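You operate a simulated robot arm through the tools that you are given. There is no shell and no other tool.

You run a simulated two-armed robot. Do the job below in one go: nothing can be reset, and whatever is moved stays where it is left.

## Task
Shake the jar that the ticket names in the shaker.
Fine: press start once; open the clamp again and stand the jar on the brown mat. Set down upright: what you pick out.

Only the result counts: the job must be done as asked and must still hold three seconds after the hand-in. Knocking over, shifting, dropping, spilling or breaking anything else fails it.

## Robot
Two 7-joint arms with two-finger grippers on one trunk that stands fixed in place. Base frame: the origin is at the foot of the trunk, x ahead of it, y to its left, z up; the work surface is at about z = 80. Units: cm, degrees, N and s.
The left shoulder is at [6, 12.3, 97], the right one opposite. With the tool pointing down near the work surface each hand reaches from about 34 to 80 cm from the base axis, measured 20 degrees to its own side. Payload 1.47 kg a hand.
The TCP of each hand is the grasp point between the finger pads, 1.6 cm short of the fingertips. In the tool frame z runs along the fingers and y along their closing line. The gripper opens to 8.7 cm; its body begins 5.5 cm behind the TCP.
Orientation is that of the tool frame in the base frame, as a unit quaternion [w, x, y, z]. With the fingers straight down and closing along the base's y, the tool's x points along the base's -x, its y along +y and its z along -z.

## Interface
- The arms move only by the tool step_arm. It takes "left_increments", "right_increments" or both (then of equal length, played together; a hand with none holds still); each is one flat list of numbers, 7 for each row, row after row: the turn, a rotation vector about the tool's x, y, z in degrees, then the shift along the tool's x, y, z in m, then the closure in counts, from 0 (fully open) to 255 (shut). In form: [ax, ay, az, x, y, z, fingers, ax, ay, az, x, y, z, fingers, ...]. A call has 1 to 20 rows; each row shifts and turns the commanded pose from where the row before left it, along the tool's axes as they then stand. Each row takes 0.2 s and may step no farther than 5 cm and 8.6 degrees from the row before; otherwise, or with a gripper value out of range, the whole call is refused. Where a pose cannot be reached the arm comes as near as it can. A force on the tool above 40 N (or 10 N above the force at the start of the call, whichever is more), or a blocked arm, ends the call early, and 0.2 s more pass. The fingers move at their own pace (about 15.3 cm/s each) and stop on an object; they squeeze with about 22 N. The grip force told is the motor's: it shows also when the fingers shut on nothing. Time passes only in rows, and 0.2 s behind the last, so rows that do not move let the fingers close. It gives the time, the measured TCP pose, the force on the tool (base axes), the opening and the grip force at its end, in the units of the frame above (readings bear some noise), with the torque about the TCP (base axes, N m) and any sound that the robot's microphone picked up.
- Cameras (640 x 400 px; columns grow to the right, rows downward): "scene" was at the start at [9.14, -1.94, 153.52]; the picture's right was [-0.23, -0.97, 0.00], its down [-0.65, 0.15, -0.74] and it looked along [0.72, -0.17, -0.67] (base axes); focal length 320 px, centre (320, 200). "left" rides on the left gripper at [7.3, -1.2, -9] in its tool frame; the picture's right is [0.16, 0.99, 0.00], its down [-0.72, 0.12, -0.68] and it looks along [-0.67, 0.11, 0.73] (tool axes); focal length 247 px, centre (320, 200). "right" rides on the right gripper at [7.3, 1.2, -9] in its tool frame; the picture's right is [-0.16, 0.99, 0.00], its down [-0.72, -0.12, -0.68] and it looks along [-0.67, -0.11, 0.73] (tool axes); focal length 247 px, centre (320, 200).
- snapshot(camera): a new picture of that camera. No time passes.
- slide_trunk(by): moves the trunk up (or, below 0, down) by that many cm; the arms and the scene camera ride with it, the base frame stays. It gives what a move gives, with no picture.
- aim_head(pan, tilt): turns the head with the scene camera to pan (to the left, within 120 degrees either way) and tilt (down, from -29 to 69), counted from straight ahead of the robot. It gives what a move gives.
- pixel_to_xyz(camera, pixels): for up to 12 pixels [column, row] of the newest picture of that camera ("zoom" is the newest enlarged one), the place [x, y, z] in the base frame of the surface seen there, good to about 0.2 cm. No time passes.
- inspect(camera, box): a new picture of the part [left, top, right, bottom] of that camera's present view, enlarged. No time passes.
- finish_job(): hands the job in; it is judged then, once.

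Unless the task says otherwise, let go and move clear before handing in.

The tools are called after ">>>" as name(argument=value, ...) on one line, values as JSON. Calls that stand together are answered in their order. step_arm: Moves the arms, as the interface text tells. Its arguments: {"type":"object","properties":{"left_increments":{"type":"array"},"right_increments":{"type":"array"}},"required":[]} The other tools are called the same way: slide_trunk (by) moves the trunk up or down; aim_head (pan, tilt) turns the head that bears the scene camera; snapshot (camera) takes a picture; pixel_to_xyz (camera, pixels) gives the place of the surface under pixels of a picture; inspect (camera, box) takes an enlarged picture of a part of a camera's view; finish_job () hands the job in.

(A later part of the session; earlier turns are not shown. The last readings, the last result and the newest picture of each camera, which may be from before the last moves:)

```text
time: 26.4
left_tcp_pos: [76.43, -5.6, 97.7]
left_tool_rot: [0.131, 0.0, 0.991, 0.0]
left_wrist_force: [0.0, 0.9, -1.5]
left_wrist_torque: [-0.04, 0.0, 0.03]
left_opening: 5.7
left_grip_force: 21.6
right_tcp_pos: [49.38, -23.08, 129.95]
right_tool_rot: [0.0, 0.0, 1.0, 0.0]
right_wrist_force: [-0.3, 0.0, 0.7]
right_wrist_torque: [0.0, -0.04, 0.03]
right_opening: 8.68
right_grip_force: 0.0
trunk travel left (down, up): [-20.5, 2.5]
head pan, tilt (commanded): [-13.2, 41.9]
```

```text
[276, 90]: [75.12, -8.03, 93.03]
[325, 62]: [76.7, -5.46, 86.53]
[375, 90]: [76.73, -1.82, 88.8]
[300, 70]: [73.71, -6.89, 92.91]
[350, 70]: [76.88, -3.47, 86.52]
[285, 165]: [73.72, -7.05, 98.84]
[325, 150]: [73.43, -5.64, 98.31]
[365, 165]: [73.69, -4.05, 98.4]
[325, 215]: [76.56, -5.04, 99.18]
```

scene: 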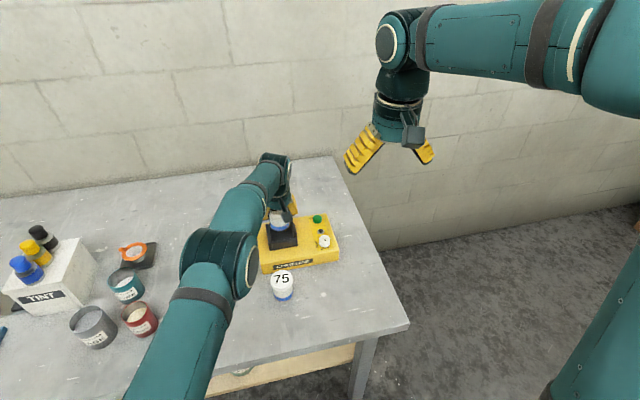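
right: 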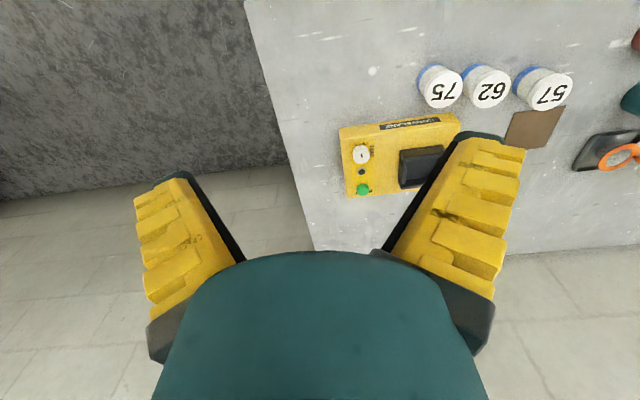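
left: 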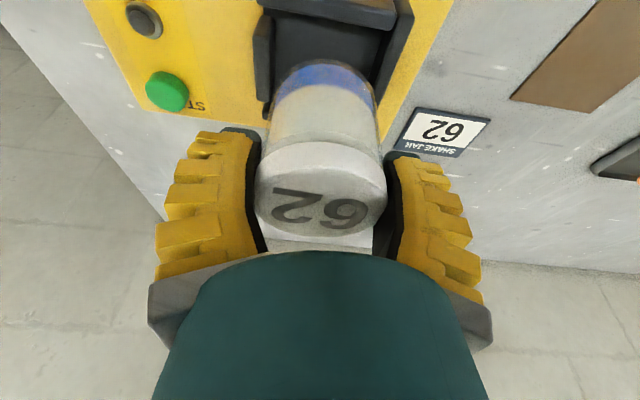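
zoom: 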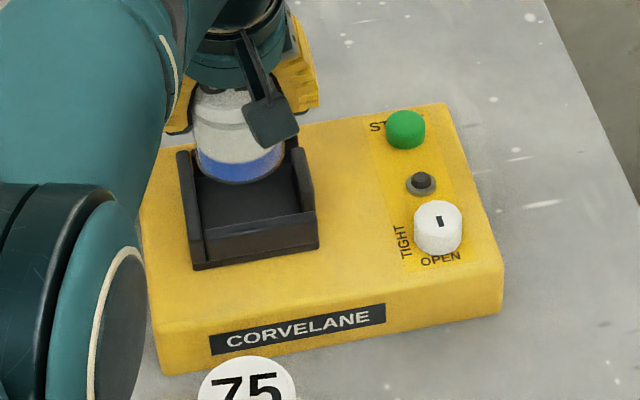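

The jar is upright (front at x=73.6 both low and high), centre ≈(76.35, −5.5), bottom ≈92.1. I lower it 4.8 cm into the pocket with a slight y correction.

>>> step_arm(left_increments=[0, 0, 0, 0.00414, -0.0015, 0.01546, 255, 0, 0, 0, 0.00414, 0, 0.01546, 255, 0, 0, 0, 0.00414, 0, 0.01546, 255, 0, 0, 0, 0, 0, 0, 255])

>>> inspect(camera="scene", box=[250, 190, 346, 280])

>>> inspect(camera="left", box=[180, 0, 460, 180])

```text
time: 27.4
left_tcp_pos: [76.45, -5.82, 92.88]
left_tool_rot: [0.13, 0.001, 0.991, -0.001]
left_wrist_force: [0.3, 0.4, -1.4]
left_wrist_torque: [0.03, -0.04, 0.01]
left_opening: 5.68
left_grip_force: 21.8
right_tcp_pos: [49.7, -23.23, 129.96]
right_tool_rot: [0.0, 0.0, 1.0, 0.0]
right_wrist_force: [-0.5, -0.9, 0.4]
right_wrist_torque: [0.0, 0.0, 0.01]
right_opening: 8.7
right_grip_force: 0.0
trunk travel left (down, up): [-20.5, 2.5]
head pan, tilt (commanded): [-13.2, 41.9]
```

```text
4.44 times, centred on (298, 235) of scene
```

zoom: 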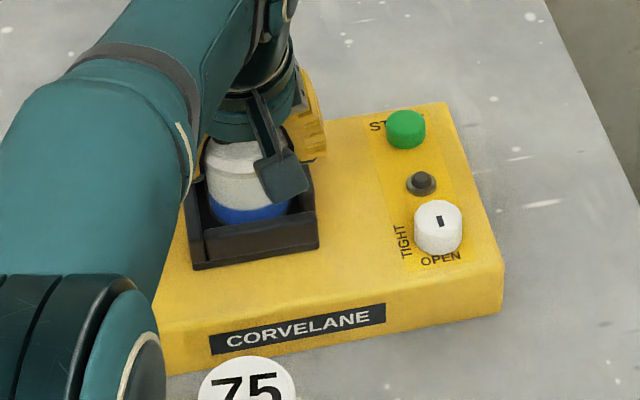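

```text
2.22 times, centred on (320, 90) of left
```

zoom: 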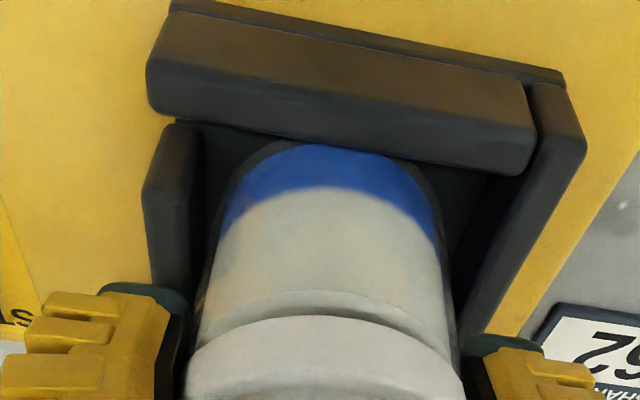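

The jar is inside the walls with about 0.7 cm to go. I lower in small steps until contact.

>>> step_arm(left_increments=[0, 0, 0, 0.00078, 0, 0.0029, 255, 0, 0, 0, 0.00052, 0, 0.00193, 255, 0, 0, 0, 0, 0, 0, 255])

```text
time: 28.2
left_tcp_pos: [76.46, -5.65, 92.34]
left_tool_rot: [0.13, 0.0, 0.991, -0.001]
left_wrist_force: [-0.7, -0.3, -2.2]
left_wrist_torque: [0.0, -0.01, 0.02]
left_opening: 5.7
left_grip_force: 21.6
right_tcp_pos: [49.6, -23.07, 129.95]
right_tool_rot: [0.0, 0.001, 1.0, 0.0]
right_wrist_force: [0.5, 0.5, 0.4]
right_wrist_torque: [0.01, 0.02, 0.03]
right_opening: 8.71
right_grip_force: 0.0
trunk travel left (down, up): [-20.5, 2.5]
head pan, tilt (commanded): [-13.2, 41.9]
```

>>> step_arm(left_increments=[0, 0, 0, 0.00026, 0, 0.00097, 255, 0, 0, 0, 0, 0, 0, 255])

```text
time: 28.8
left_tcp_pos: [76.45, -5.71, 92.31]
left_tool_rot: [0.13, 0.001, 0.992, -0.001]
left_wrist_force: [0.1, -0.5, -1.9]
left_wrist_torque: [-0.02, 0.0, -0.03]
left_opening: 5.69
left_grip_force: 22.0
right_tcp_pos: [49.66, -23.22, 129.95]
right_tool_rot: [-0.001, 0.0, 1.0, 0.0]
right_wrist_force: [0.5, 0.0, -0.2]
right_wrist_torque: [-0.01, 0.02, 0.02]
right_opening: 8.71
right_grip_force: 0.0
trunk travel left (down, up): [-20.5, 2.5]
head pan, tilt (commanded): [-13.2, 41.9]
```

Still hanging free (−1.9 N). I go on in 1 mm steps.

>>> step_arm(left_increments=[0, 0, 0, 0.00026, 0, 0.00097, 255, 0, 0, 0, 0, 0, 0, 255])

```text
time: 29.4
left_tcp_pos: [76.47, -5.72, 92.24]
left_tool_rot: [0.131, 0.0, 0.991, -0.001]
left_wrist_force: [-0.1, 0.0, -1.7]
left_wrist_torque: [0.01, -0.01, 0.03]
left_opening: 5.65
left_grip_force: 22.1
right_tcp_pos: [49.71, -23.08, 129.98]
right_tool_rot: [-0.001, 0.0, 1.0, 0.0]
right_wrist_force: [-0.5, -1.1, -0.4]
right_wrist_torque: [-0.01, -0.01, 0.01]
right_opening: 8.72
right_grip_force: 0.1
trunk travel left (down, up): [-20.5, 2.5]
head pan, tilt (commanded): [-13.2, 41.9]
```

>>> step_arm(left_increments=[0, 0, 0, 0.00026, 0, 0.00097, 255, 0, 0, 0, 0, 0, 0, 255])

```text
time: 30.0
left_tcp_pos: [76.53, -5.75, 92.09]
left_tool_rot: [0.13, 0.0, 0.991, 0.0]
left_wrist_force: [0.0, -0.3, -1.6]
left_wrist_torque: [-0.01, 0.0, -0.01]
left_opening: 5.67
left_grip_force: 21.9
right_tcp_pos: [49.79, -23.17, 130.01]
right_tool_rot: [0.0, 0.0, 1.0, 0.0]
right_wrist_force: [0.4, -0.3, 0.2]
right_wrist_torque: [0.0, -0.03, 0.04]
right_opening: 8.7
right_grip_force: 0.1
trunk travel left (down, up): [-20.5, 2.5]
head pan, tilt (commanded): [-13.2, 41.9]
```

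>>> step_arm(left_increments=[0, 0, 0, 0.00026, 0, 0.00097, 255, 0, 0, 0, 0, 0, 0, 255])

```text
time: 30.6
left_tcp_pos: [76.59, -5.72, 92.09]
left_tool_rot: [0.132, 0.0, 0.991, 0.0]
left_wrist_force: [0.3, -0.5, 1.5]
left_wrist_torque: [-0.01, 0.08, 0.0]
left_opening: 5.67
left_grip_force: 22.2
right_tcp_pos: [49.67, -23.21, 129.9]
right_tool_rot: [0.0, 0.001, 1.0, 0.0]
right_wrist_force: [-0.3, -0.8, 0.2]
right_wrist_torque: [0.0, 0.0, -0.03]
right_opening: 8.7
right_grip_force: 0.0
trunk travel left (down, up): [-20.5, 2.5]
head pan, tilt (commanded): [-13.2, 41.9]
```

The force rose to +1.5 N: the jar rests on the pocket floor. I open the fingers and rise vertically.

>>> step_arm(left_increments=[0, 0, 0, 0, 0, 0, 90, 0, 0, 0, 0, 0, 0, 40, 0, 0, 0, 0, 0, 0, 0, 0, 0, 0, -0.00518, 0, -0.01932, 0, 0, 0, 0, -0.00906, 0, -0.0338, 0, 0, 0, 0, -0.00906, 0, -0.0338, 0, 0, 0, 0, 0, 0, 0, 0])

>>> snapshot(camera="left")

>>> snapshot(camera="scene")

```text
time: 32.2
left_tcp_pos: [76.44, -5.74, 101.02]
left_tool_rot: [0.131, 0.0, 0.991, 0.0]
left_wrist_force: [0.0, 0.0, -0.4]
left_wrist_torque: [0.01, -0.03, 0.04]
left_opening: 8.69
left_grip_force: 0.1
right_tcp_pos: [49.76, -23.15, 129.93]
right_tool_rot: [-0.001, 0.0, 1.0, 0.0]
right_wrist_force: [-0.2, -0.4, -0.1]
right_wrist_torque: [0.02, -0.03, 0.0]
right_opening: 8.7
right_grip_force: 0.1
trunk travel left (down, up): [-20.5, 2.5]
head pan, tilt (commanded): [-13.2, 41.9]
```

```text
taken
```

left: 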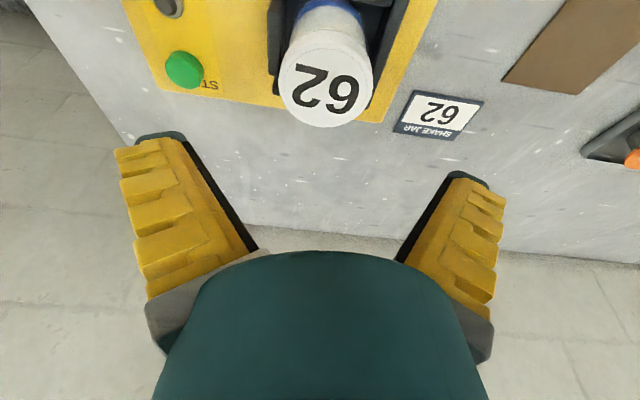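

```text
taken
```

scene: 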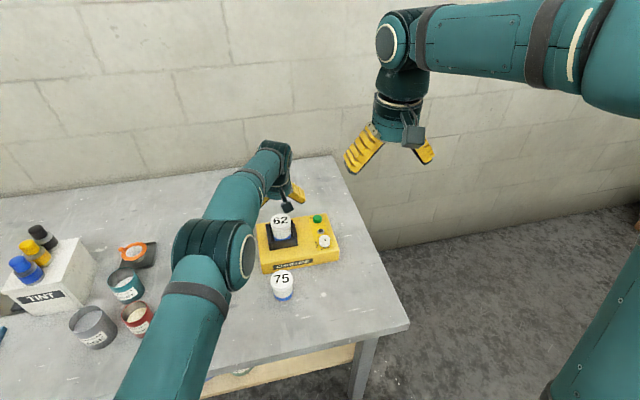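

Jar 62 stands upright in the pocket. I move the left hand up and away to the left so the right arm can work.

>>> step_arm(left_increments=[0, 0, 0, -0.01036, 0, -0.03864, 0, 0, 0, 0, -0.01036, 0, -0.03864, 0, 0, 0, 0, 0.02484, 0.02857, -0.00666, 0, 0, 0, 0, 0.02484, 0.02857, -0.00666, 0, 0, 0, 0, 0.02484, 0.02857, -0.00666, 0, 0, 0, 0, 0.02484, 0.02857, -0.00666, 0, 0, 0, 0, 0.02484, 0.02857, -0.00666, 0, 0, 0, 0, 0.02484, 0.02857, -0.00666, 0, 0, 0, 0, 0.02484, 0.02857, -0.00666, 0, 0, 0, 0, 0, 0, 0, 0])

>>> snapshot(camera="scene")

>>> inspect(camera="scene", box=[250, 200, 350, 280])

```text
time: 34.4
left_tcp_pos: [58.43, 14.18, 109.04]
left_tool_rot: [0.13, -0.001, 0.991, 0.0]
left_wrist_force: [-0.4, 0.2, -0.7]
left_wrist_torque: [0.0, 0.0, 0.0]
left_opening: 8.68
left_grip_force: 0.1
right_tcp_pos: [49.78, -23.2, 129.99]
right_tool_rot: [0.001, 0.001, 1.0, 0.0]
right_wrist_force: [0.3, -0.3, -0.3]
right_wrist_torque: [0.02, -0.02, 0.01]
right_opening: 8.7
right_grip_force: 0.0
trunk travel left (down, up): [-20.5, 2.5]
head pan, tilt (commanded): [-13.2, 41.9]
```

```text
taken
```

scene: 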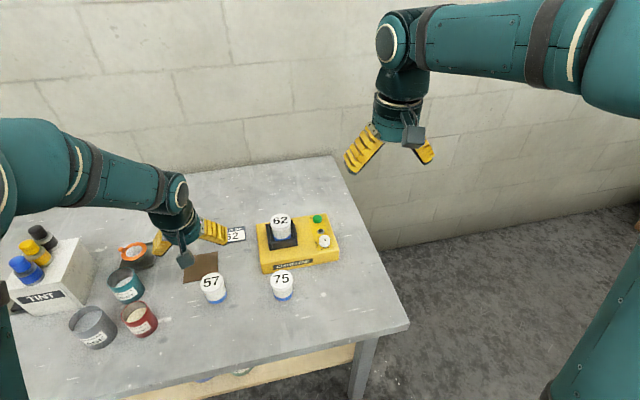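

```text
5.00 times, centred on (300, 240) of scene
```

zoom: 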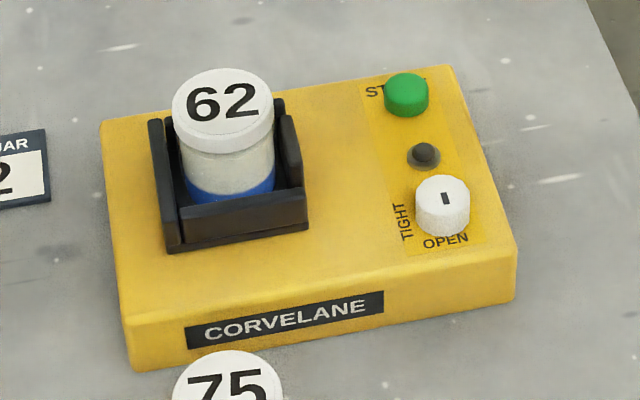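

The jar sits well in the clamp and the left hand is out of the way. Now I measure the knob, its pointer, and the button more exactly.

>>> inspect(camera="scene", box=[305, 205, 345, 255])

```text
8.00 times, centred on (325, 230) of scene
```

zoom: 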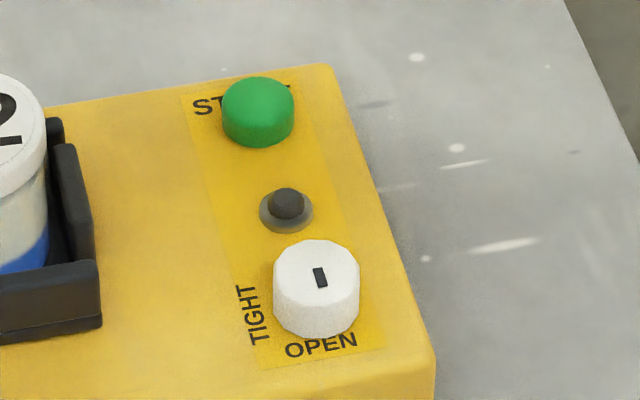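

>>> pixel_to_xyz(camera="zoom", pixels=[[277, 272], [356, 270], [316, 243], [318, 303], [320, 277], [318, 334], [224, 105], [292, 103], [258, 79], [258, 128], [286, 195], [318, 288]])

```text
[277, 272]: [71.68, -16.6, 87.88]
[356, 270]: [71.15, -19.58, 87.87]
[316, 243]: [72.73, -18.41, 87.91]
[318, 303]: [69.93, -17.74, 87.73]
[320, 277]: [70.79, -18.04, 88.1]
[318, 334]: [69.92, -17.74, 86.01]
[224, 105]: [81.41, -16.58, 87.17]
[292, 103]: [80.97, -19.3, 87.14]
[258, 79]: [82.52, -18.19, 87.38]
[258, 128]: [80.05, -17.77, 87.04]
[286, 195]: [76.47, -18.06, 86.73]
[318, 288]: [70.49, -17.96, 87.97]
```

The knob's centre is (71.35, −18.05), radius ≈1.5, top 88.0, pointer toward OPEN (−x); TIGHT lies toward +y, so it turns 90° clockwise from above. I bring the right hand above it and pre-turn it −45°.

>>> step_arm(right_increments=[0, 0, 0, -0.02411, 0.00567, 0.03333, 0, 0, 0, 0, -0.02411, 0.00567, 0.03333, 0, 0, 0, 0, -0.02411, 0.00567, 0.03333, 0, 0, 0, 0, -0.02411, 0.00567, 0.03333, 0, 0, 0, 0, -0.02411, 0.00567, 0.03333, 0, 0, 0, 0, -0.02411, 0.00567, 0.03333, 0, 0, 0, 0, -0.02411, 0.00567, 0.03333, 0, 0, 0, 0, -0.02411, 0.00567, 0.03333, 0, 0, 0, 0, -0.02411, 0.00567, 0.03333, 0, 0, 0, -7.5, 0, 0, 0, 0, 0, 0, -7.5, 0, 0, 0, 0, 0, 0, -7.5, 0, 0, 0, 0, 0, 0, -7.5, 0, 0, 0, 0, 0, 0, -7.5, 0, 0, 0, 0, 0, 0, -7.5, 0, 0, 0, 0, 0, 0, 0, 0, 0, 0, 0])

>>> snapshot(camera="right")

>>> snapshot(camera="scene")

```text
time: 37.8
left_tcp_pos: [58.53, 14.19, 109.17]
left_tool_rot: [0.13, 0.0, 0.991, 0.0]
left_wrist_force: [0.0, 0.6, 0.5]
left_wrist_torque: [0.04, -0.02, -0.01]
left_opening: 8.7
left_grip_force: 0.1
right_tcp_pos: [71.4, -17.95, 99.94]
right_tool_rot: [0.001, -0.383, 0.924, 0.0]
right_wrist_force: [0.2, 0.1, -0.1]
right_wrist_torque: [0.02, -0.02, -0.01]
right_opening: 8.68
right_grip_force: 0.1
trunk travel left (down, up): [-20.5, 2.5]
head pan, tilt (commanded): [-13.2, 41.9]
```

```text
taken
```

right: 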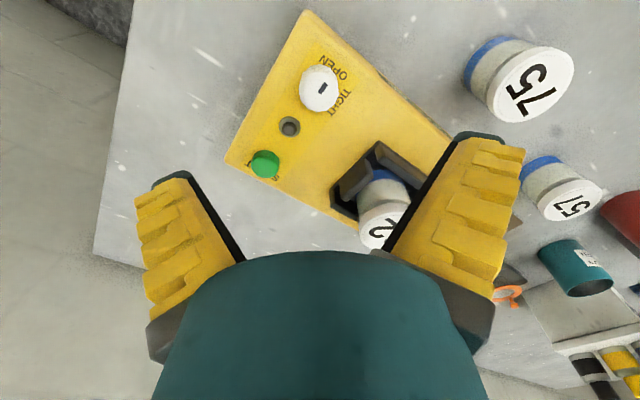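

```text
taken
```

scene: 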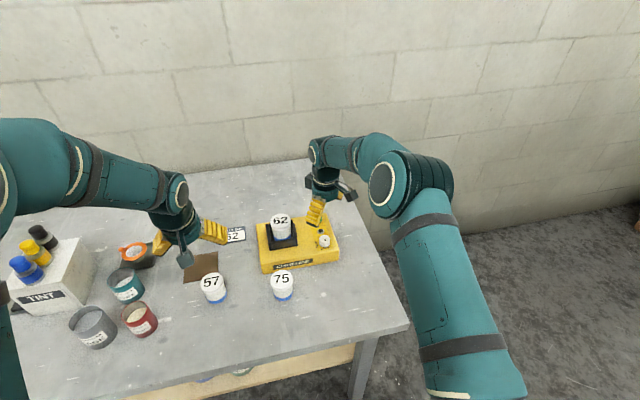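

The right hand is at (71.4, −17.95, 99.9) with the knob at right-view pixel (319,88). I verify the knob centre from this camera before going down.

>>> inspect(camera="right", box=[270, 50, 370, 130])

>>> pixel_to_xyz(camera="right", pixels=[[302, 88], [337, 88], [319, 72], [319, 106], [320, 88], [264, 165], [290, 127]])

```text
5.00 times, centred on (320, 90) of right
```

zoom: 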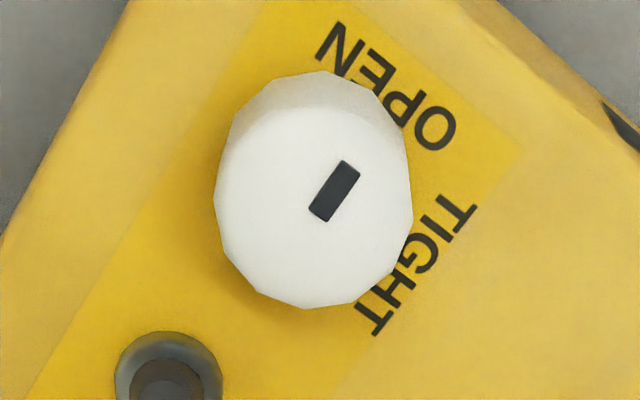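

```text
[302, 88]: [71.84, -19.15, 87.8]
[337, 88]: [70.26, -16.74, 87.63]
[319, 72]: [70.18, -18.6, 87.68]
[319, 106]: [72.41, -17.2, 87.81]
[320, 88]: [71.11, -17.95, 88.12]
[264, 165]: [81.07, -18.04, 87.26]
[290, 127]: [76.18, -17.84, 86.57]
```

The knob centre is confirmed near (71.3, −18.0). I descend to TCP z≈87.6, so the fingertips stay about 0.5 cm above the shaker top.

>>> step_arm(right_increments=[0, 0, 0, 0, 0, 0.03, 0, 0, 0, 0, 0, 0, 0.03, 0, 0, 0, 0, 0, 0, 0.03, 0, 0, 0, 0, 0, 0, 0.025, 0, 0, 0, 0, 0, 0, 0.0085, 0, 0, 0, 0, 0, 0, 0, 0])

>>> snapshot(camera="right")

>>> inspect(camera="scene", box=[250, 160, 370, 260])

```text
time: 39.2
left_tcp_pos: [58.57, 14.31, 109.14]
left_tool_rot: [0.131, 0.0, 0.991, 0.0]
left_wrist_force: [0.2, -1.0, 0.5]
left_wrist_torque: [0.04, -0.01, -0.02]
left_opening: 8.71
left_grip_force: 0.0
right_tcp_pos: [71.35, -17.92, 87.5]
right_tool_rot: [0.0, -0.384, 0.924, 0.001]
right_wrist_force: [-0.1, 0.1, -0.3]
right_wrist_torque: [0.0, 0.0, 0.03]
right_opening: 8.71
right_grip_force: 0.1
trunk travel left (down, up): [-20.5, 2.5]
head pan, tilt (commanded): [-13.2, 41.9]
```

```text
taken
```

right: 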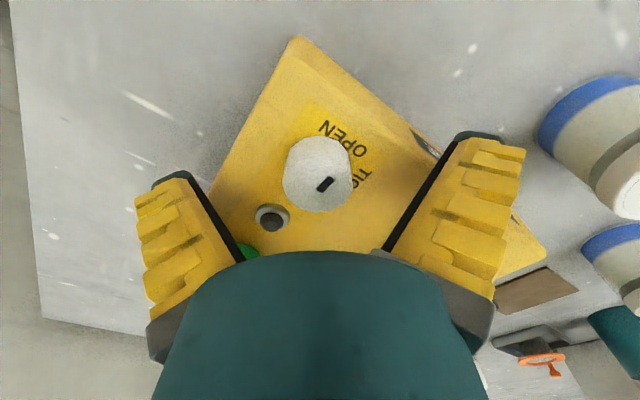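

```text
4.00 times, centred on (310, 210) of scene
```

zoom: 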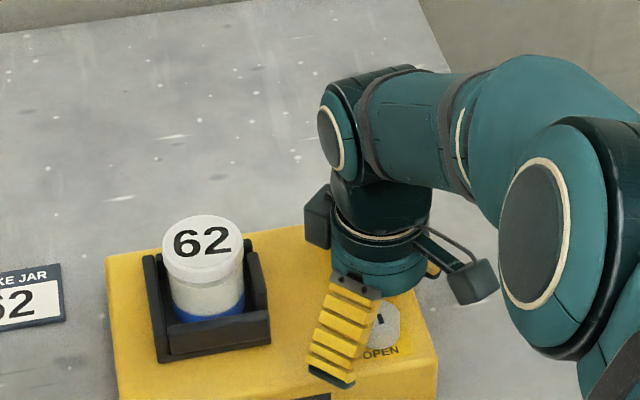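

The knob sits between the fingers (right view (318,172)); no contact yet. I close on it.

>>> step_arm(right_increments=[0, 0, 0, 0, 0, 0, 120, 0, 0, 0, 0, 0, 0, 180, 0, 0, 0, 0, 0, 0, 255, 0, 0, 0, 0, 0, 0, 255, 0, 0, 0, 0, 0, 0, 255])

>>> snapshot(camera="right")

```text
time: 40.4
left_tcp_pos: [58.44, 14.19, 109.11]
left_tool_rot: [0.13, 0.001, 0.991, 0.0]
left_wrist_force: [0.3, -0.1, -0.3]
left_wrist_torque: [0.0, 0.0, 0.04]
left_opening: 8.73
left_grip_force: 0.0
right_tcp_pos: [71.4, -18.08, 87.66]
right_tool_rot: [0.001, -0.382, 0.924, 0.0]
right_wrist_force: [9.7, -2.0, 6.4]
right_wrist_torque: [0.14, -0.23, -0.01]
right_opening: 2.51
right_grip_force: 30.2
trunk travel left (down, up): [-20.5, 2.5]
head pan, tilt (commanded): [-13.2, 41.9]
```

```text
taken
```

right: 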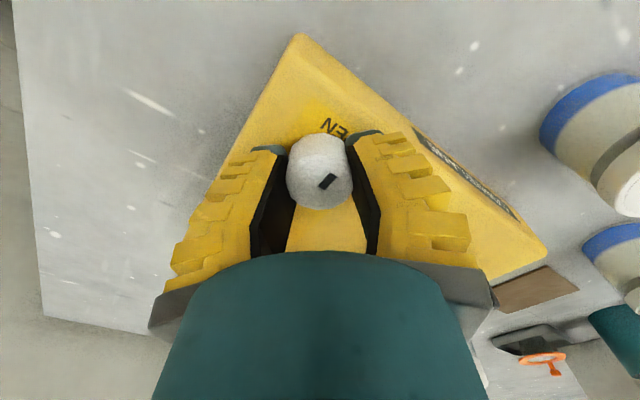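

The grip closed at 2.51 cm on the knob with a small side force. I turn +45° clockwise first and check that the knob follows.

>>> step_arm(right_increments=[0, 0, 7.5, 0, 0, 0, 255, 0, 0, 7.5, 0, 0, 0, 255, 0, 0, 7.5, 0, 0, 0, 255, 0, 0, 7.5, 0, 0, 0, 255, 0, 0, 7.5, 0, 0, 0, 255, 0, 0, 7.5, 0, 0, 0, 255, 0, 0, 0, 0, 0, 0, 255])

>>> snapshot(camera="right")

>>> inspect(camera="scene", box=[250, 160, 370, 260])

```text
time: 42.0
left_tcp_pos: [58.62, 14.17, 109.15]
left_tool_rot: [0.131, -0.001, 0.991, 0.0]
left_wrist_force: [0.2, 0.5, -0.1]
left_wrist_torque: [0.01, -0.02, -0.02]
left_opening: 8.68
left_grip_force: 0.0
right_tcp_pos: [71.5, -17.94, 87.63]
right_tool_rot: [0.001, 0.001, 1.0, 0.0]
right_wrist_force: [17.4, 2.5, 11.2]
right_wrist_torque: [-0.06, -0.26, 0.0]
right_opening: 2.48
right_grip_force: 30.4
trunk travel left (down, up): [-20.5, 2.5]
head pan, tilt (commanded): [-13.2, 41.9]
```

```text
taken
```

right: 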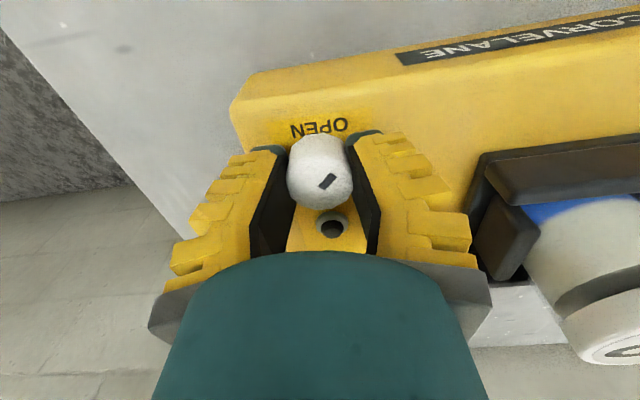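

```text
4.00 times, centred on (310, 210) of scene
```

zoom: 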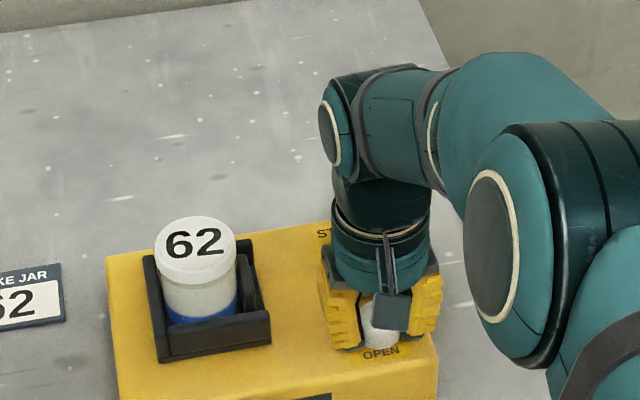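

The knob follows the grip (its mark keeps its place in the right view at (328,181)) and the clamp jaw is moving; side force 17 N is acceptable. I continue the turn in two parts.

>>> step_arm(right_increments=[0, 0, 7.5, 0, 0, 0, 255, 0, 0, 7.5, 0, 0, 0, 255, 0, 0, 7.5, 0, 0, 0, 255, 0, 0, 0, 0, 0, 0, 255])

>>> snapshot(camera="right")

```text
time: 43.0
left_tcp_pos: [58.53, 14.35, 109.11]
left_tool_rot: [0.131, 0.0, 0.991, 0.0]
left_wrist_force: [-0.5, -0.2, -0.1]
left_wrist_torque: [-0.02, -0.01, 0.0]
left_opening: 8.71
left_grip_force: 0.0
right_tcp_pos: [71.45, -17.95, 87.6]
right_tool_rot: [0.001, 0.196, 0.981, 0.0]
right_wrist_force: [19.8, 4.2, 12.8]
right_wrist_torque: [-0.05, -0.18, -0.01]
right_opening: 2.47
right_grip_force: 30.1
trunk travel left (down, up): [-20.5, 2.5]
head pan, tilt (commanded): [-13.2, 41.9]
```

```text
taken
```

right: 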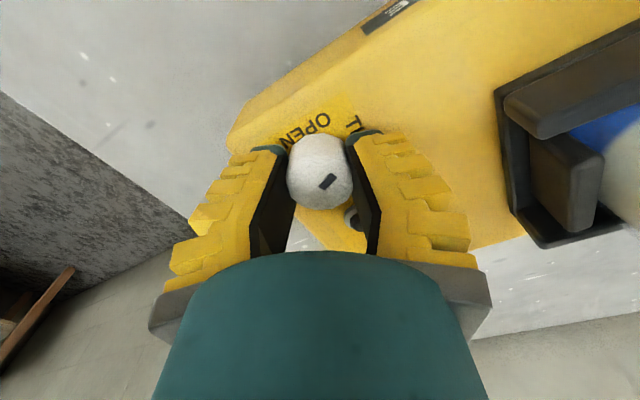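

The knob is still turning with the hand and the jaw at right (565,180) has moved toward the jar. I turn the last 22.5°.

>>> step_arm(right_increments=[0, 0, 7.5, 0, 0, 0, 255, 0, 0, 7.5, 0, 0, 0, 255, 0, 0, 7.5, 0, 0, 0, 255, 0, 0, 0, 0, 0, 0, 255])

>>> snapshot(camera="right")

>>> inspect(camera="scene", box=[250, 190, 346, 270])

```text
time: 44.0
left_tcp_pos: [58.55, 14.29, 109.07]
left_tool_rot: [0.131, 0.0, 0.991, 0.0]
left_wrist_force: [0.7, -0.3, 0.6]
left_wrist_torque: [0.0, 0.01, 0.02]
left_opening: 8.7
left_grip_force: 0.0
right_tcp_pos: [71.41, -17.88, 87.71]
right_tool_rot: [0.001, 0.383, 0.924, 0.0]
right_wrist_force: [19.8, 4.5, 13.0]
right_wrist_torque: [0.0, -0.15, 0.01]
right_opening: 2.44
right_grip_force: 30.1
trunk travel left (down, up): [-20.5, 2.5]
head pan, tilt (commanded): [-13.2, 41.9]
```

```text
taken
```

right: 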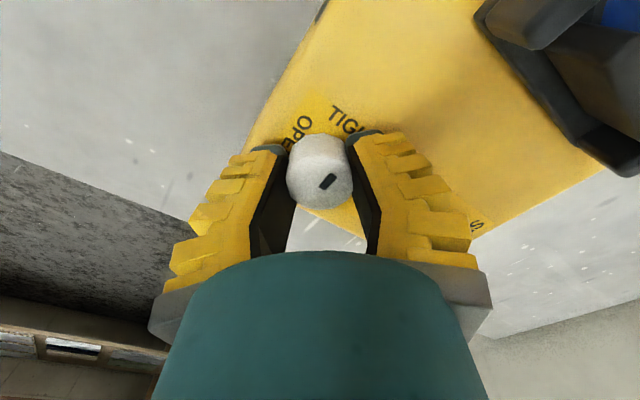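

```text
5.00 times, centred on (298, 230) of scene
```

zoom: 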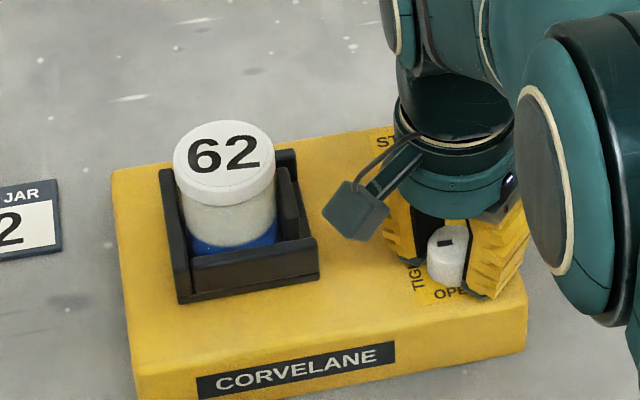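

The pointer now aims at TIGHT and the jaw has come up to the jar. I look closely at the jaw–jar gap to see if the clamp is fully tight.

>>> inspect(camera="scene", box=[270, 205, 318, 255])

>>> inspect(camera="scene", box=[310, 220, 358, 260])

>>> snapshot(camera="left")

```text
8.00 times, centred on (294, 230) of scene
```

zoom: 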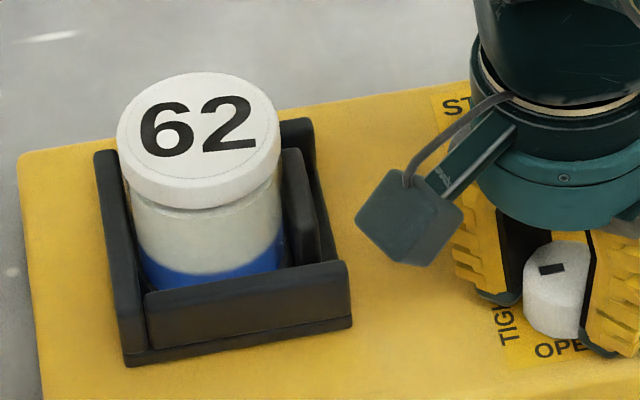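

```text
10.00 times, centred on (334, 240) of scene
```

zoom: 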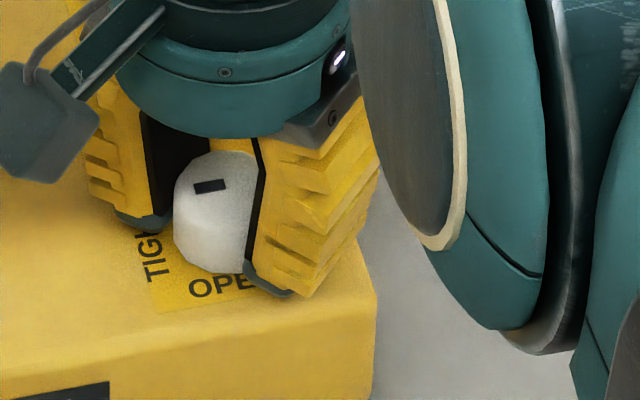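

```text
taken
```

left: 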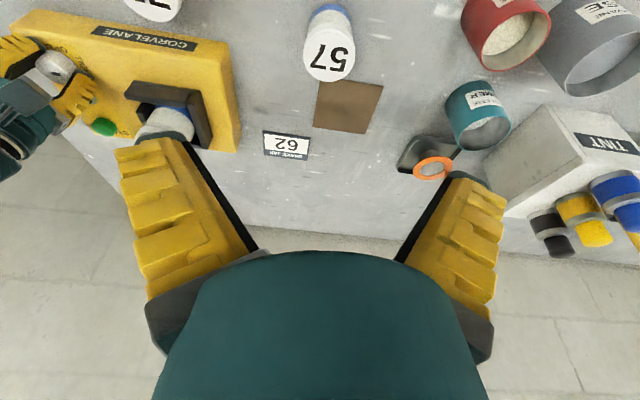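

I measure the jaw and jar side positions in a fresh zoom.

>>> inspect(camera="scene", box=[270, 205, 318, 255])

>>> pixel_to_xyz(camera="zoom", pixels=[[288, 160], [292, 180], [300, 200], [305, 220], [275, 250], [280, 240], [320, 270], [128, 220], [112, 160], [290, 200], [298, 150]])

```text
8.00 times, centred on (294, 230) of scene
```

zoom: 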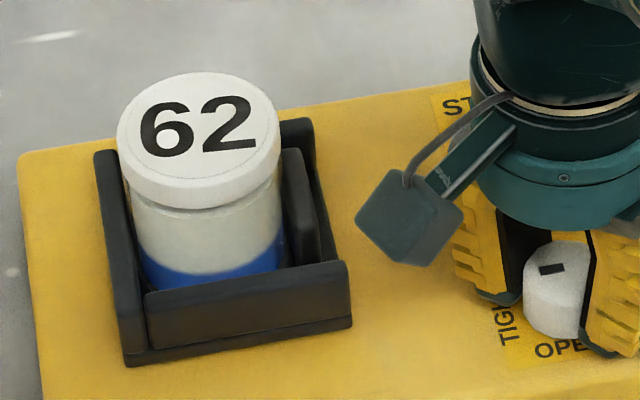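

```text
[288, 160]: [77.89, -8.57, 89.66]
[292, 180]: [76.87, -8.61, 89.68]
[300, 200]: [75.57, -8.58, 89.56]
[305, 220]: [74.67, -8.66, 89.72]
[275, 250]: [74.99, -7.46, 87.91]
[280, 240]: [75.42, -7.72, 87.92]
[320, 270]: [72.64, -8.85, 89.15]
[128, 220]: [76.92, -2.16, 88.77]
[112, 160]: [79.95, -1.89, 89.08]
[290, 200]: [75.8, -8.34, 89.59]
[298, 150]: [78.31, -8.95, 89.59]
```

I check the jar's own position now, to see whether the jaw has pushed it against the left wall.

>>> pixel_to_xyz(camera="zoom", pixels=[[121, 135], [277, 130], [195, 76], [201, 178], [198, 127], [140, 240], [278, 215], [208, 260], [135, 170]])

>>> inspect(camera="left", box=[0, 0, 240, 150])

```text
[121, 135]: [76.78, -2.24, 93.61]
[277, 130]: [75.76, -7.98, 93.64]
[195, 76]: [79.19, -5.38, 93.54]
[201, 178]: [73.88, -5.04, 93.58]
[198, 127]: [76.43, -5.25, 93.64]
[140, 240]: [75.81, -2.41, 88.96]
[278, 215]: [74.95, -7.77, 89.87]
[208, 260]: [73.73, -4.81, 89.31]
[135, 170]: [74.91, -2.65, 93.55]
```

```text
2.67 times, centred on (120, 75) of left
```

zoom: 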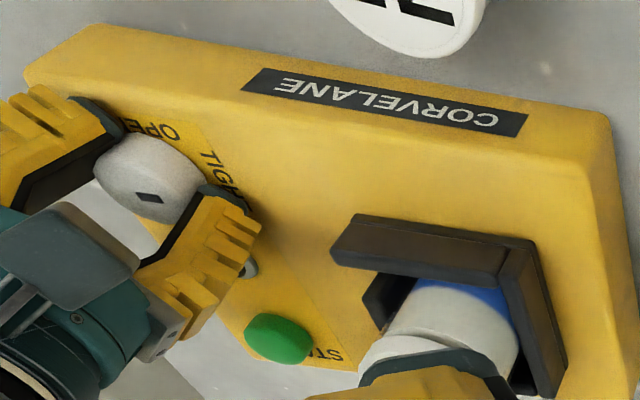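

The jar has been pushed left to y≈−5.15 against the wall, so the clamp has bitten. I add a small 4° over-turn to be sure it's at the stop, watching torque.

>>> step_arm(right_increments=[0, 0, 4, 0, 0, 0, 255, 0, 0, 0, 0, 0, 0, 255])

>>> snapshot(camera="right")

```text
time: 44.6
left_tcp_pos: [58.51, 14.29, 109.12]
left_tool_rot: [0.13, -0.001, 0.991, 0.001]
left_wrist_force: [0.1, 0.5, 0.3]
left_wrist_torque: [0.02, 0.0, 0.0]
left_opening: 8.68
left_grip_force: 0.1
right_tcp_pos: [71.43, -18.03, 87.63]
right_tool_rot: [0.001, 0.415, 0.91, 0.0]
right_wrist_force: [19.5, 4.4, 11.5]
right_wrist_torque: [-0.11, -0.38, 0.26]
right_opening: 2.42
right_grip_force: 30.1
trunk travel left (down, up): [-20.5, 2.5]
head pan, tilt (commanded): [-13.2, 41.9]
```

```text
taken
```

right: 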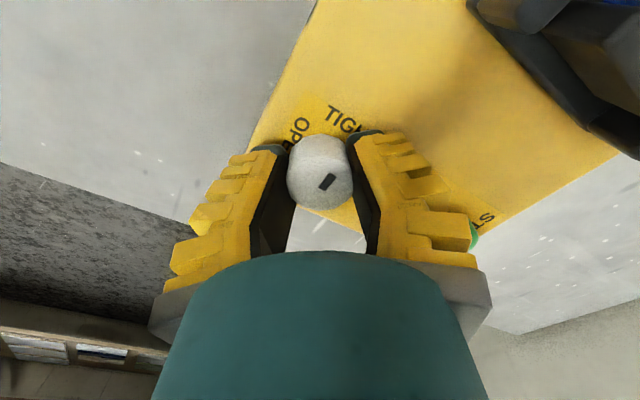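

The torque rose to 0.26 N m — the knob is at its TIGHT stop. I open the fingers and lift straight off.

>>> step_arm(right_increments=[0, 0, 0, 0, 0, 0, 120, 0, 0, 0, 0, 0, 0, 0, 0, 0, 0, 0, 0, 0, 0, 0, 0, 0, 0, 0, -0.02, 0, 0, 0, 0, 0, 0, -0.04, 0, 0, 0, 0, 0, 0, -0.04, 0, 0, 0, 0, 0, 0, 0, 0])

>>> snapshot(camera="right")

>>> inspect(camera="scene", box=[250, 190, 346, 270])

```text
time: 46.2
left_tcp_pos: [58.52, 14.06, 109.09]
left_tool_rot: [0.131, 0.0, 0.991, -0.001]
left_wrist_force: [-0.4, -0.3, 1.0]
left_wrist_torque: [0.02, -0.01, 0.0]
left_opening: 8.71
left_grip_force: 0.0
right_tcp_pos: [71.27, -18.1, 97.46]
right_tool_rot: [0.0, 0.414, 0.91, 0.0]
right_wrist_force: [-0.3, 0.3, 1.0]
right_wrist_torque: [0.02, 0.02, 0.04]
right_opening: 8.71
right_grip_force: 0.0
trunk travel left (down, up): [-20.5, 2.5]
head pan, tilt (commanded): [-13.2, 41.9]
```

```text
taken
```

right: 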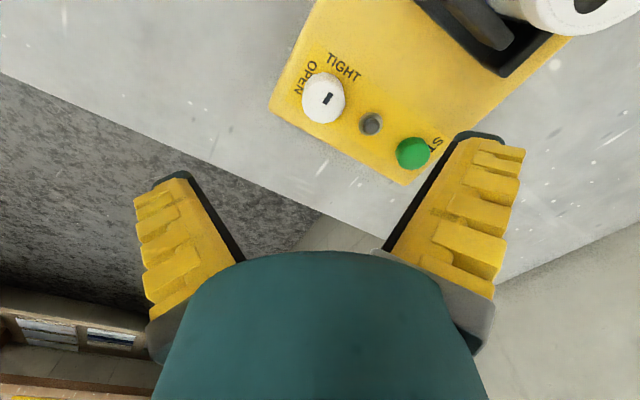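

```text
5.00 times, centred on (298, 230) of scene
```

zoom: 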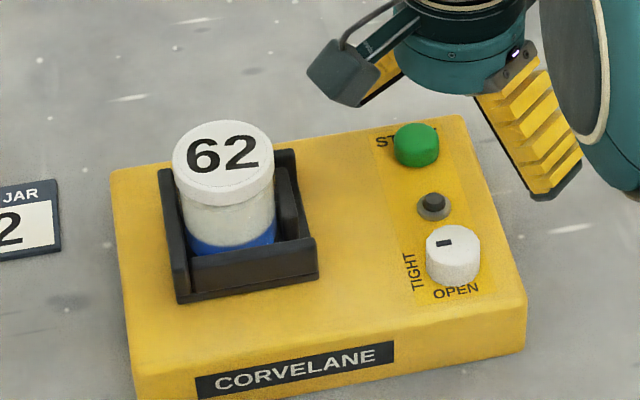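

The pointer stands at TIGHT and the jar is clamped. For the start button at (81.25, −18.0, top 87.4) I turn the right hand back, tilt it 25° forward for reach and shut the fingers.

>>> step_arm(right_increments=[0, 0, -8.17, 0, 0, 0, 255, 0, 0, -8.17, 0, 0, 0, 255, 0, 0, -8.17, 0, 0, 0, 255, 0, 0, -8.17, 0, 0, 0, 255, 0, 0, -8.17, 0, 0, 0, 255, 0, 0, -8.17, 0, 0, 0, 255, 0, -8.33, 0, 0, 0, 0, 255, 0, -8.33, 0, 0, 0, 0, 255, 0, -8.34, 0, 0, 0, 0, 255, 0, 0, 0, 0, 0, 0, 255])

>>> snapshot(camera="right")

>>> snapshot(camera="scene")

```text
time: 48.4
left_tcp_pos: [58.53, 14.19, 109.06]
left_tool_rot: [0.131, 0.0, 0.991, 0.0]
left_wrist_force: [0.0, -0.8, -0.9]
left_wrist_torque: [-0.02, 0.04, 0.04]
left_opening: 8.67
left_grip_force: 0.0
right_tcp_pos: [71.27, -17.97, 97.54]
right_tool_rot: [0.217, 0.0, 0.976, 0.001]
right_wrist_force: [0.5, 0.0, -0.3]
right_wrist_torque: [0.01, -0.01, -0.02]
right_opening: 0.0
right_grip_force: 21.6
trunk travel left (down, up): [-20.5, 2.5]
head pan, tilt (commanded): [-13.2, 41.9]
```

```text
taken
```

right: 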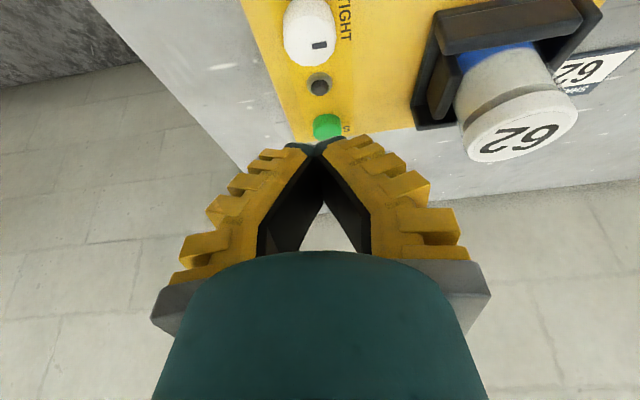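

```text
taken
```

scene: 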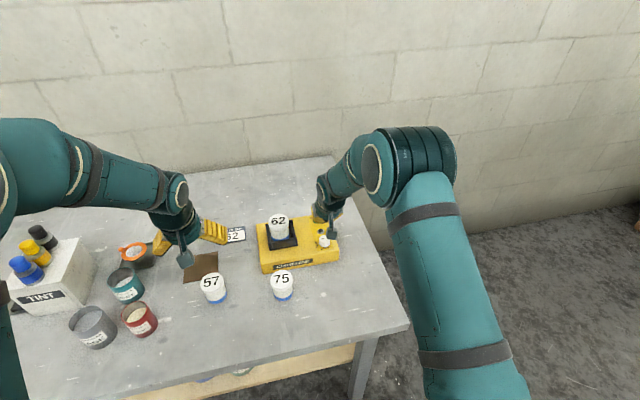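

The fingers are shut and tilted. I move to about 3 cm above the button.

>>> step_arm(right_increments=[0, 0, 0, -0.01805, 0, 0.02223, 255, 0, 0, 0, -0.01805, 0, 0.02223, 255, 0, 0, 0, -0.01805, 0, 0.02223, 255, 0, 0, 0, -0.01805, 0, 0.02223, 255, 0, 0, 0, 0, 0, 0, 255])

>>> snapshot(camera="right")

>>> inspect(camera="scene", box=[290, 180, 360, 260])

```text
time: 49.6
left_tcp_pos: [58.5, 14.31, 109.12]
left_tool_rot: [0.13, 0.0, 0.991, 0.0]
left_wrist_force: [-0.3, 0.5, 0.0]
left_wrist_torque: [0.04, -0.01, -0.01]
left_opening: 8.71
left_grip_force: 0.1
right_tcp_pos: [81.56, -18.14, 92.55]
right_tool_rot: [0.215, 0.001, 0.977, -0.001]
right_wrist_force: [-0.4, -0.2, 0.2]
right_wrist_torque: [0.0, -0.02, 0.02]
right_opening: 0.02
right_grip_force: 22.4
trunk travel left (down, up): [-20.5, 2.5]
head pan, tilt (commanded): [-13.2, 41.9]
```

```text
taken
```

right: 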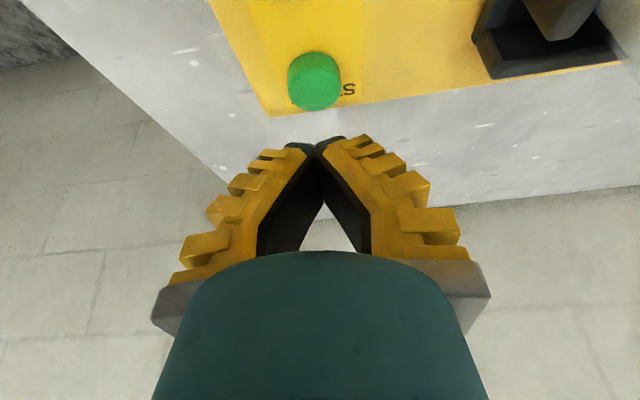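

```text
5.00 times, centred on (325, 220) of scene
```

zoom: 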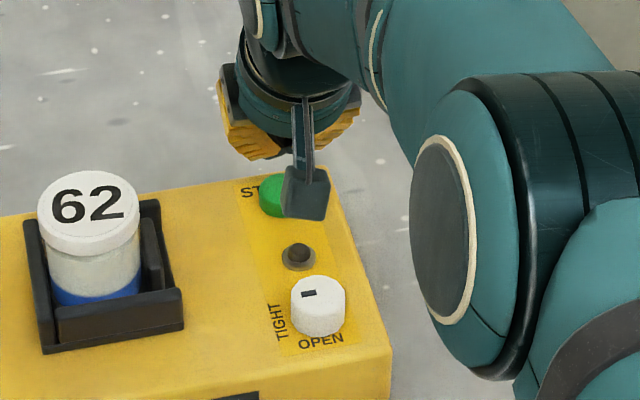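

The fingertips (right view col ≈316) line up with the button (col ≈314). I verify the button's place once more from this close view.

>>> pixel_to_xyz(camera="right", pixels=[[314, 60], [314, 80], [314, 95], [294, 80], [334, 80], [300, 150], [330, 142], [316, 150]])

```text
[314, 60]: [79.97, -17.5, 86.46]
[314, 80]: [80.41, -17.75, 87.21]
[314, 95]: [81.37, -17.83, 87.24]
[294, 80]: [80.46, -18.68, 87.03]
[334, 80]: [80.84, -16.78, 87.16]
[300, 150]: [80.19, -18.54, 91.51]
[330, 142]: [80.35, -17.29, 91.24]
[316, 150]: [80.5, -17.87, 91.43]
```

The tip edge is roughly over the button and about 3 cm above it. I shift 0.3 cm forward and go down to just above contact.

>>> step_arm(right_increments=[0, 0, 0, 0.00372, 0, 0.0115, 255, 0, 0, 0, 0.00372, 0, 0.0115, 255, 0, 0, 0, 0, 0, 0, 255])

>>> snapshot(camera="right")

>>> inspect(camera="scene", box=[290, 180, 360, 260])

>>> inspect(camera="left", box=[0, 0, 240, 150])

```text
time: 50.4
left_tcp_pos: [58.52, 14.19, 109.04]
left_tool_rot: [0.13, 0.0, 0.991, 0.0]
left_wrist_force: [-0.2, 0.2, -0.1]
left_wrist_torque: [0.01, 0.02, -0.01]
left_opening: 8.74
left_grip_force: 0.1
right_tcp_pos: [81.85, -18.1, 90.18]
right_tool_rot: [0.217, 0.0, 0.976, 0.001]
right_wrist_force: [-0.4, 0.7, 0.1]
right_wrist_torque: [-0.01, 0.0, 0.01]
right_opening: 0.01
right_grip_force: 21.9
trunk travel left (down, up): [-20.5, 2.5]
head pan, tilt (commanded): [-13.2, 41.9]
```

```text
taken
```

right: 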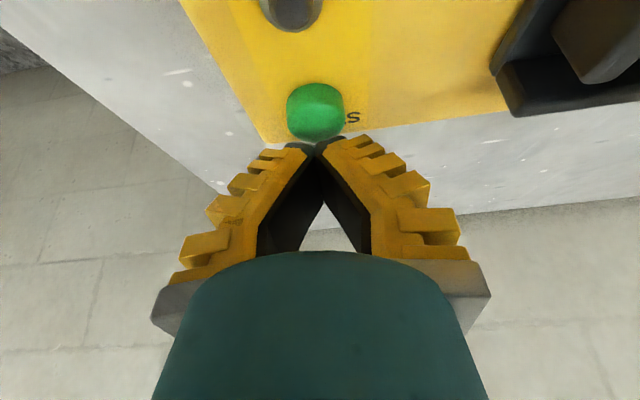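

```text
5.00 times, centred on (325, 220) of scene
```

zoom: 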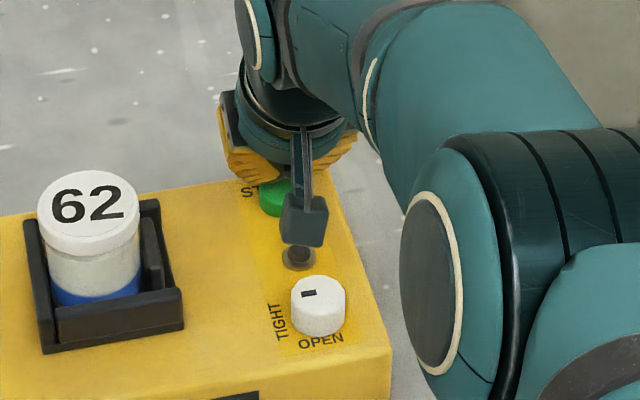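

```text
2.67 times, centred on (120, 75) of left
```

zoom: 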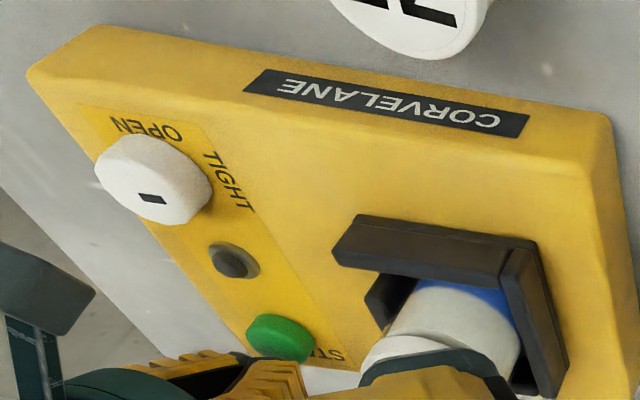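

The tip should now be ~0.7 cm above the button top. I press down in small steps, watching force and sound.

>>> step_arm(right_increments=[0, 0, 0, 0.00085, 0, 0.00181, 255, 0, 0, 0, 0.00085, 0, 0.00181, 255, 0, 0, 0, 0.00085, 0, 0.00181, 255])

```text
time: 51.2
left_tcp_pos: [58.59, 14.15, 109.05]
left_tool_rot: [0.13, 0.0, 0.991, 0.001]
left_wrist_force: [0.0, 0.3, 0.6]
left_wrist_torque: [-0.02, 0.01, 0.03]
left_opening: 8.7
left_grip_force: 0.0
right_tcp_pos: [81.9, -18.11, 89.7]
right_tool_rot: [0.216, 0.0, 0.976, 0.0]
right_wrist_force: [-0.1, -0.4, -0.5]
right_wrist_torque: [-0.01, 0.0, 0.01]
right_opening: 0.04
right_grip_force: 21.9
trunk travel left (down, up): [-20.5, 2.5]
head pan, tilt (commanded): [-13.2, 41.9]
```

>>> step_arm(right_increments=[0, 0, 0, 0.00085, 0, 0.00181, 255, 0, 0, 0, 0.00085, 0, 0.00181, 255])

>>> snapshot(camera="right")

```text
time: 51.8
left_tcp_pos: [58.47, 14.11, 109.11]
left_tool_rot: [0.13, 0.001, 0.992, 0.0]
left_wrist_force: [0.8, -0.3, 0.2]
left_wrist_torque: [0.01, 0.01, -0.04]
left_opening: 8.67
left_grip_force: 0.1
right_tcp_pos: [82.05, -17.96, 89.26]
right_tool_rot: [0.216, 0.0, 0.976, 0.001]
right_wrist_force: [-0.3, 0.6, -0.1]
right_wrist_torque: [0.01, 0.01, 0.0]
right_opening: 0.01
right_grip_force: 22.3
trunk travel left (down, up): [-20.5, 2.5]
head pan, tilt (commanded): [-13.2, 41.9]
```

```text
taken
```

right: 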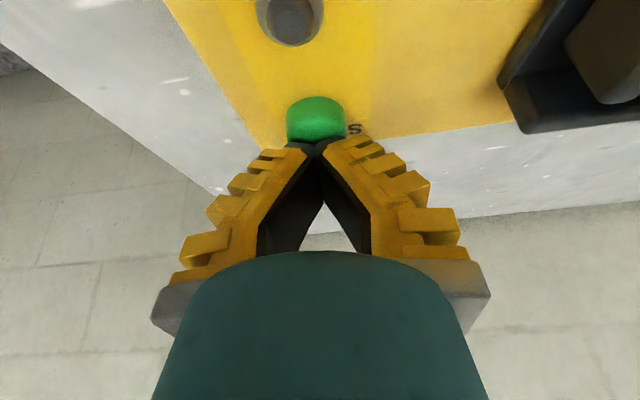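

The tip is over the middle of the button's top face, still no force. I continue downward.

>>> step_arm(right_increments=[0, 0, 0, 0.00085, 0, 0.00181, 255, 0, 0, 0, 0, 0, 0, 255])

```text
time: 52.4
left_tcp_pos: [58.44, 14.19, 109.05]
left_tool_rot: [0.13, 0.001, 0.992, -0.001]
left_wrist_force: [-0.1, 0.4, 0.1]
left_wrist_torque: [-0.01, 0.0, -0.02]
left_opening: 8.68
left_grip_force: 0.1
right_tcp_pos: [81.89, -18.0, 88.95]
right_tool_rot: [0.216, 0.0, 0.976, 0.0]
right_wrist_force: [0.5, 0.3, 0.0]
right_wrist_torque: [-0.01, 0.0, 0.02]
right_opening: 0.0
right_grip_force: 22.0
trunk travel left (down, up): [-20.5, 2.5]
head pan, tilt (commanded): [-13.2, 41.9]
```

>>> step_arm(right_increments=[0, 0, 0, 0.00064, 0, 0.00136, 255, 0, 0, 0, 0, 0, 0, 255])

```text
time: 53.0
left_tcp_pos: [58.54, 14.25, 109.26]
left_tool_rot: [0.13, -0.001, 0.991, 0.0]
left_wrist_force: [1.0, -0.5, -0.5]
left_wrist_torque: [-0.03, 0.01, -0.01]
left_opening: 8.72
left_grip_force: 0.1
right_tcp_pos: [81.89, -17.98, 88.92]
right_tool_rot: [0.216, 0.0, 0.976, 0.0]
right_wrist_force: [1.0, 0.0, 1.8]
right_wrist_torque: [0.02, -0.02, 0.02]
right_opening: 0.0
right_grip_force: 22.3
trunk travel left (down, up): [-20.5, 2.5]
head pan, tilt (commanded): [-13.2, 41.9]
```

A first 1.8 N shows the button is touched. I press on in 1–2 mm steps.

>>> step_arm(right_increments=[0, 0, 0, 0.00064, 0, 0.00136, 255, 0, 0, 0, 0, 0, 0, 255])

>>> inspect(camera="right", box=[240, 70, 400, 170])

```text
time: 53.6
left_tcp_pos: [58.36, 14.34, 109.14]
left_tool_rot: [0.13, 0.0, 0.992, 0.0]
left_wrist_force: [0.7, -0.3, -0.4]
left_wrist_torque: [-0.04, 0.01, 0.02]
left_opening: 8.7
left_grip_force: 0.0
right_tcp_pos: [81.89, -18.11, 88.76]
right_tool_rot: [0.215, 0.0, 0.977, 0.0]
right_wrist_force: [0.2, 0.4, 1.1]
right_wrist_torque: [0.02, 0.03, 0.0]
right_opening: 0.62
right_grip_force: 28.4
trunk travel left (down, up): [-20.5, 2.5]
head pan, tilt (commanded): [-13.2, 41.9]
```

```text
4.00 times, centred on (320, 120) of right
```

zoom: 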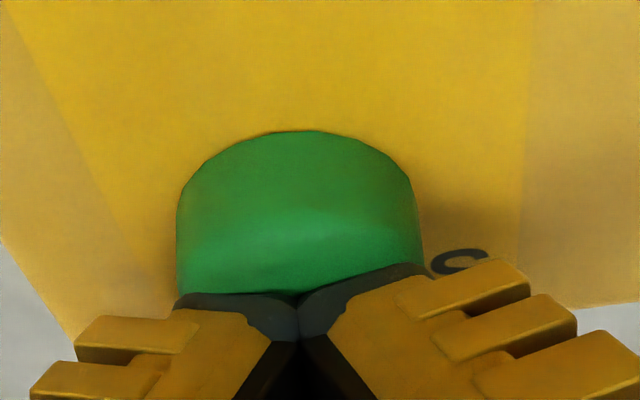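

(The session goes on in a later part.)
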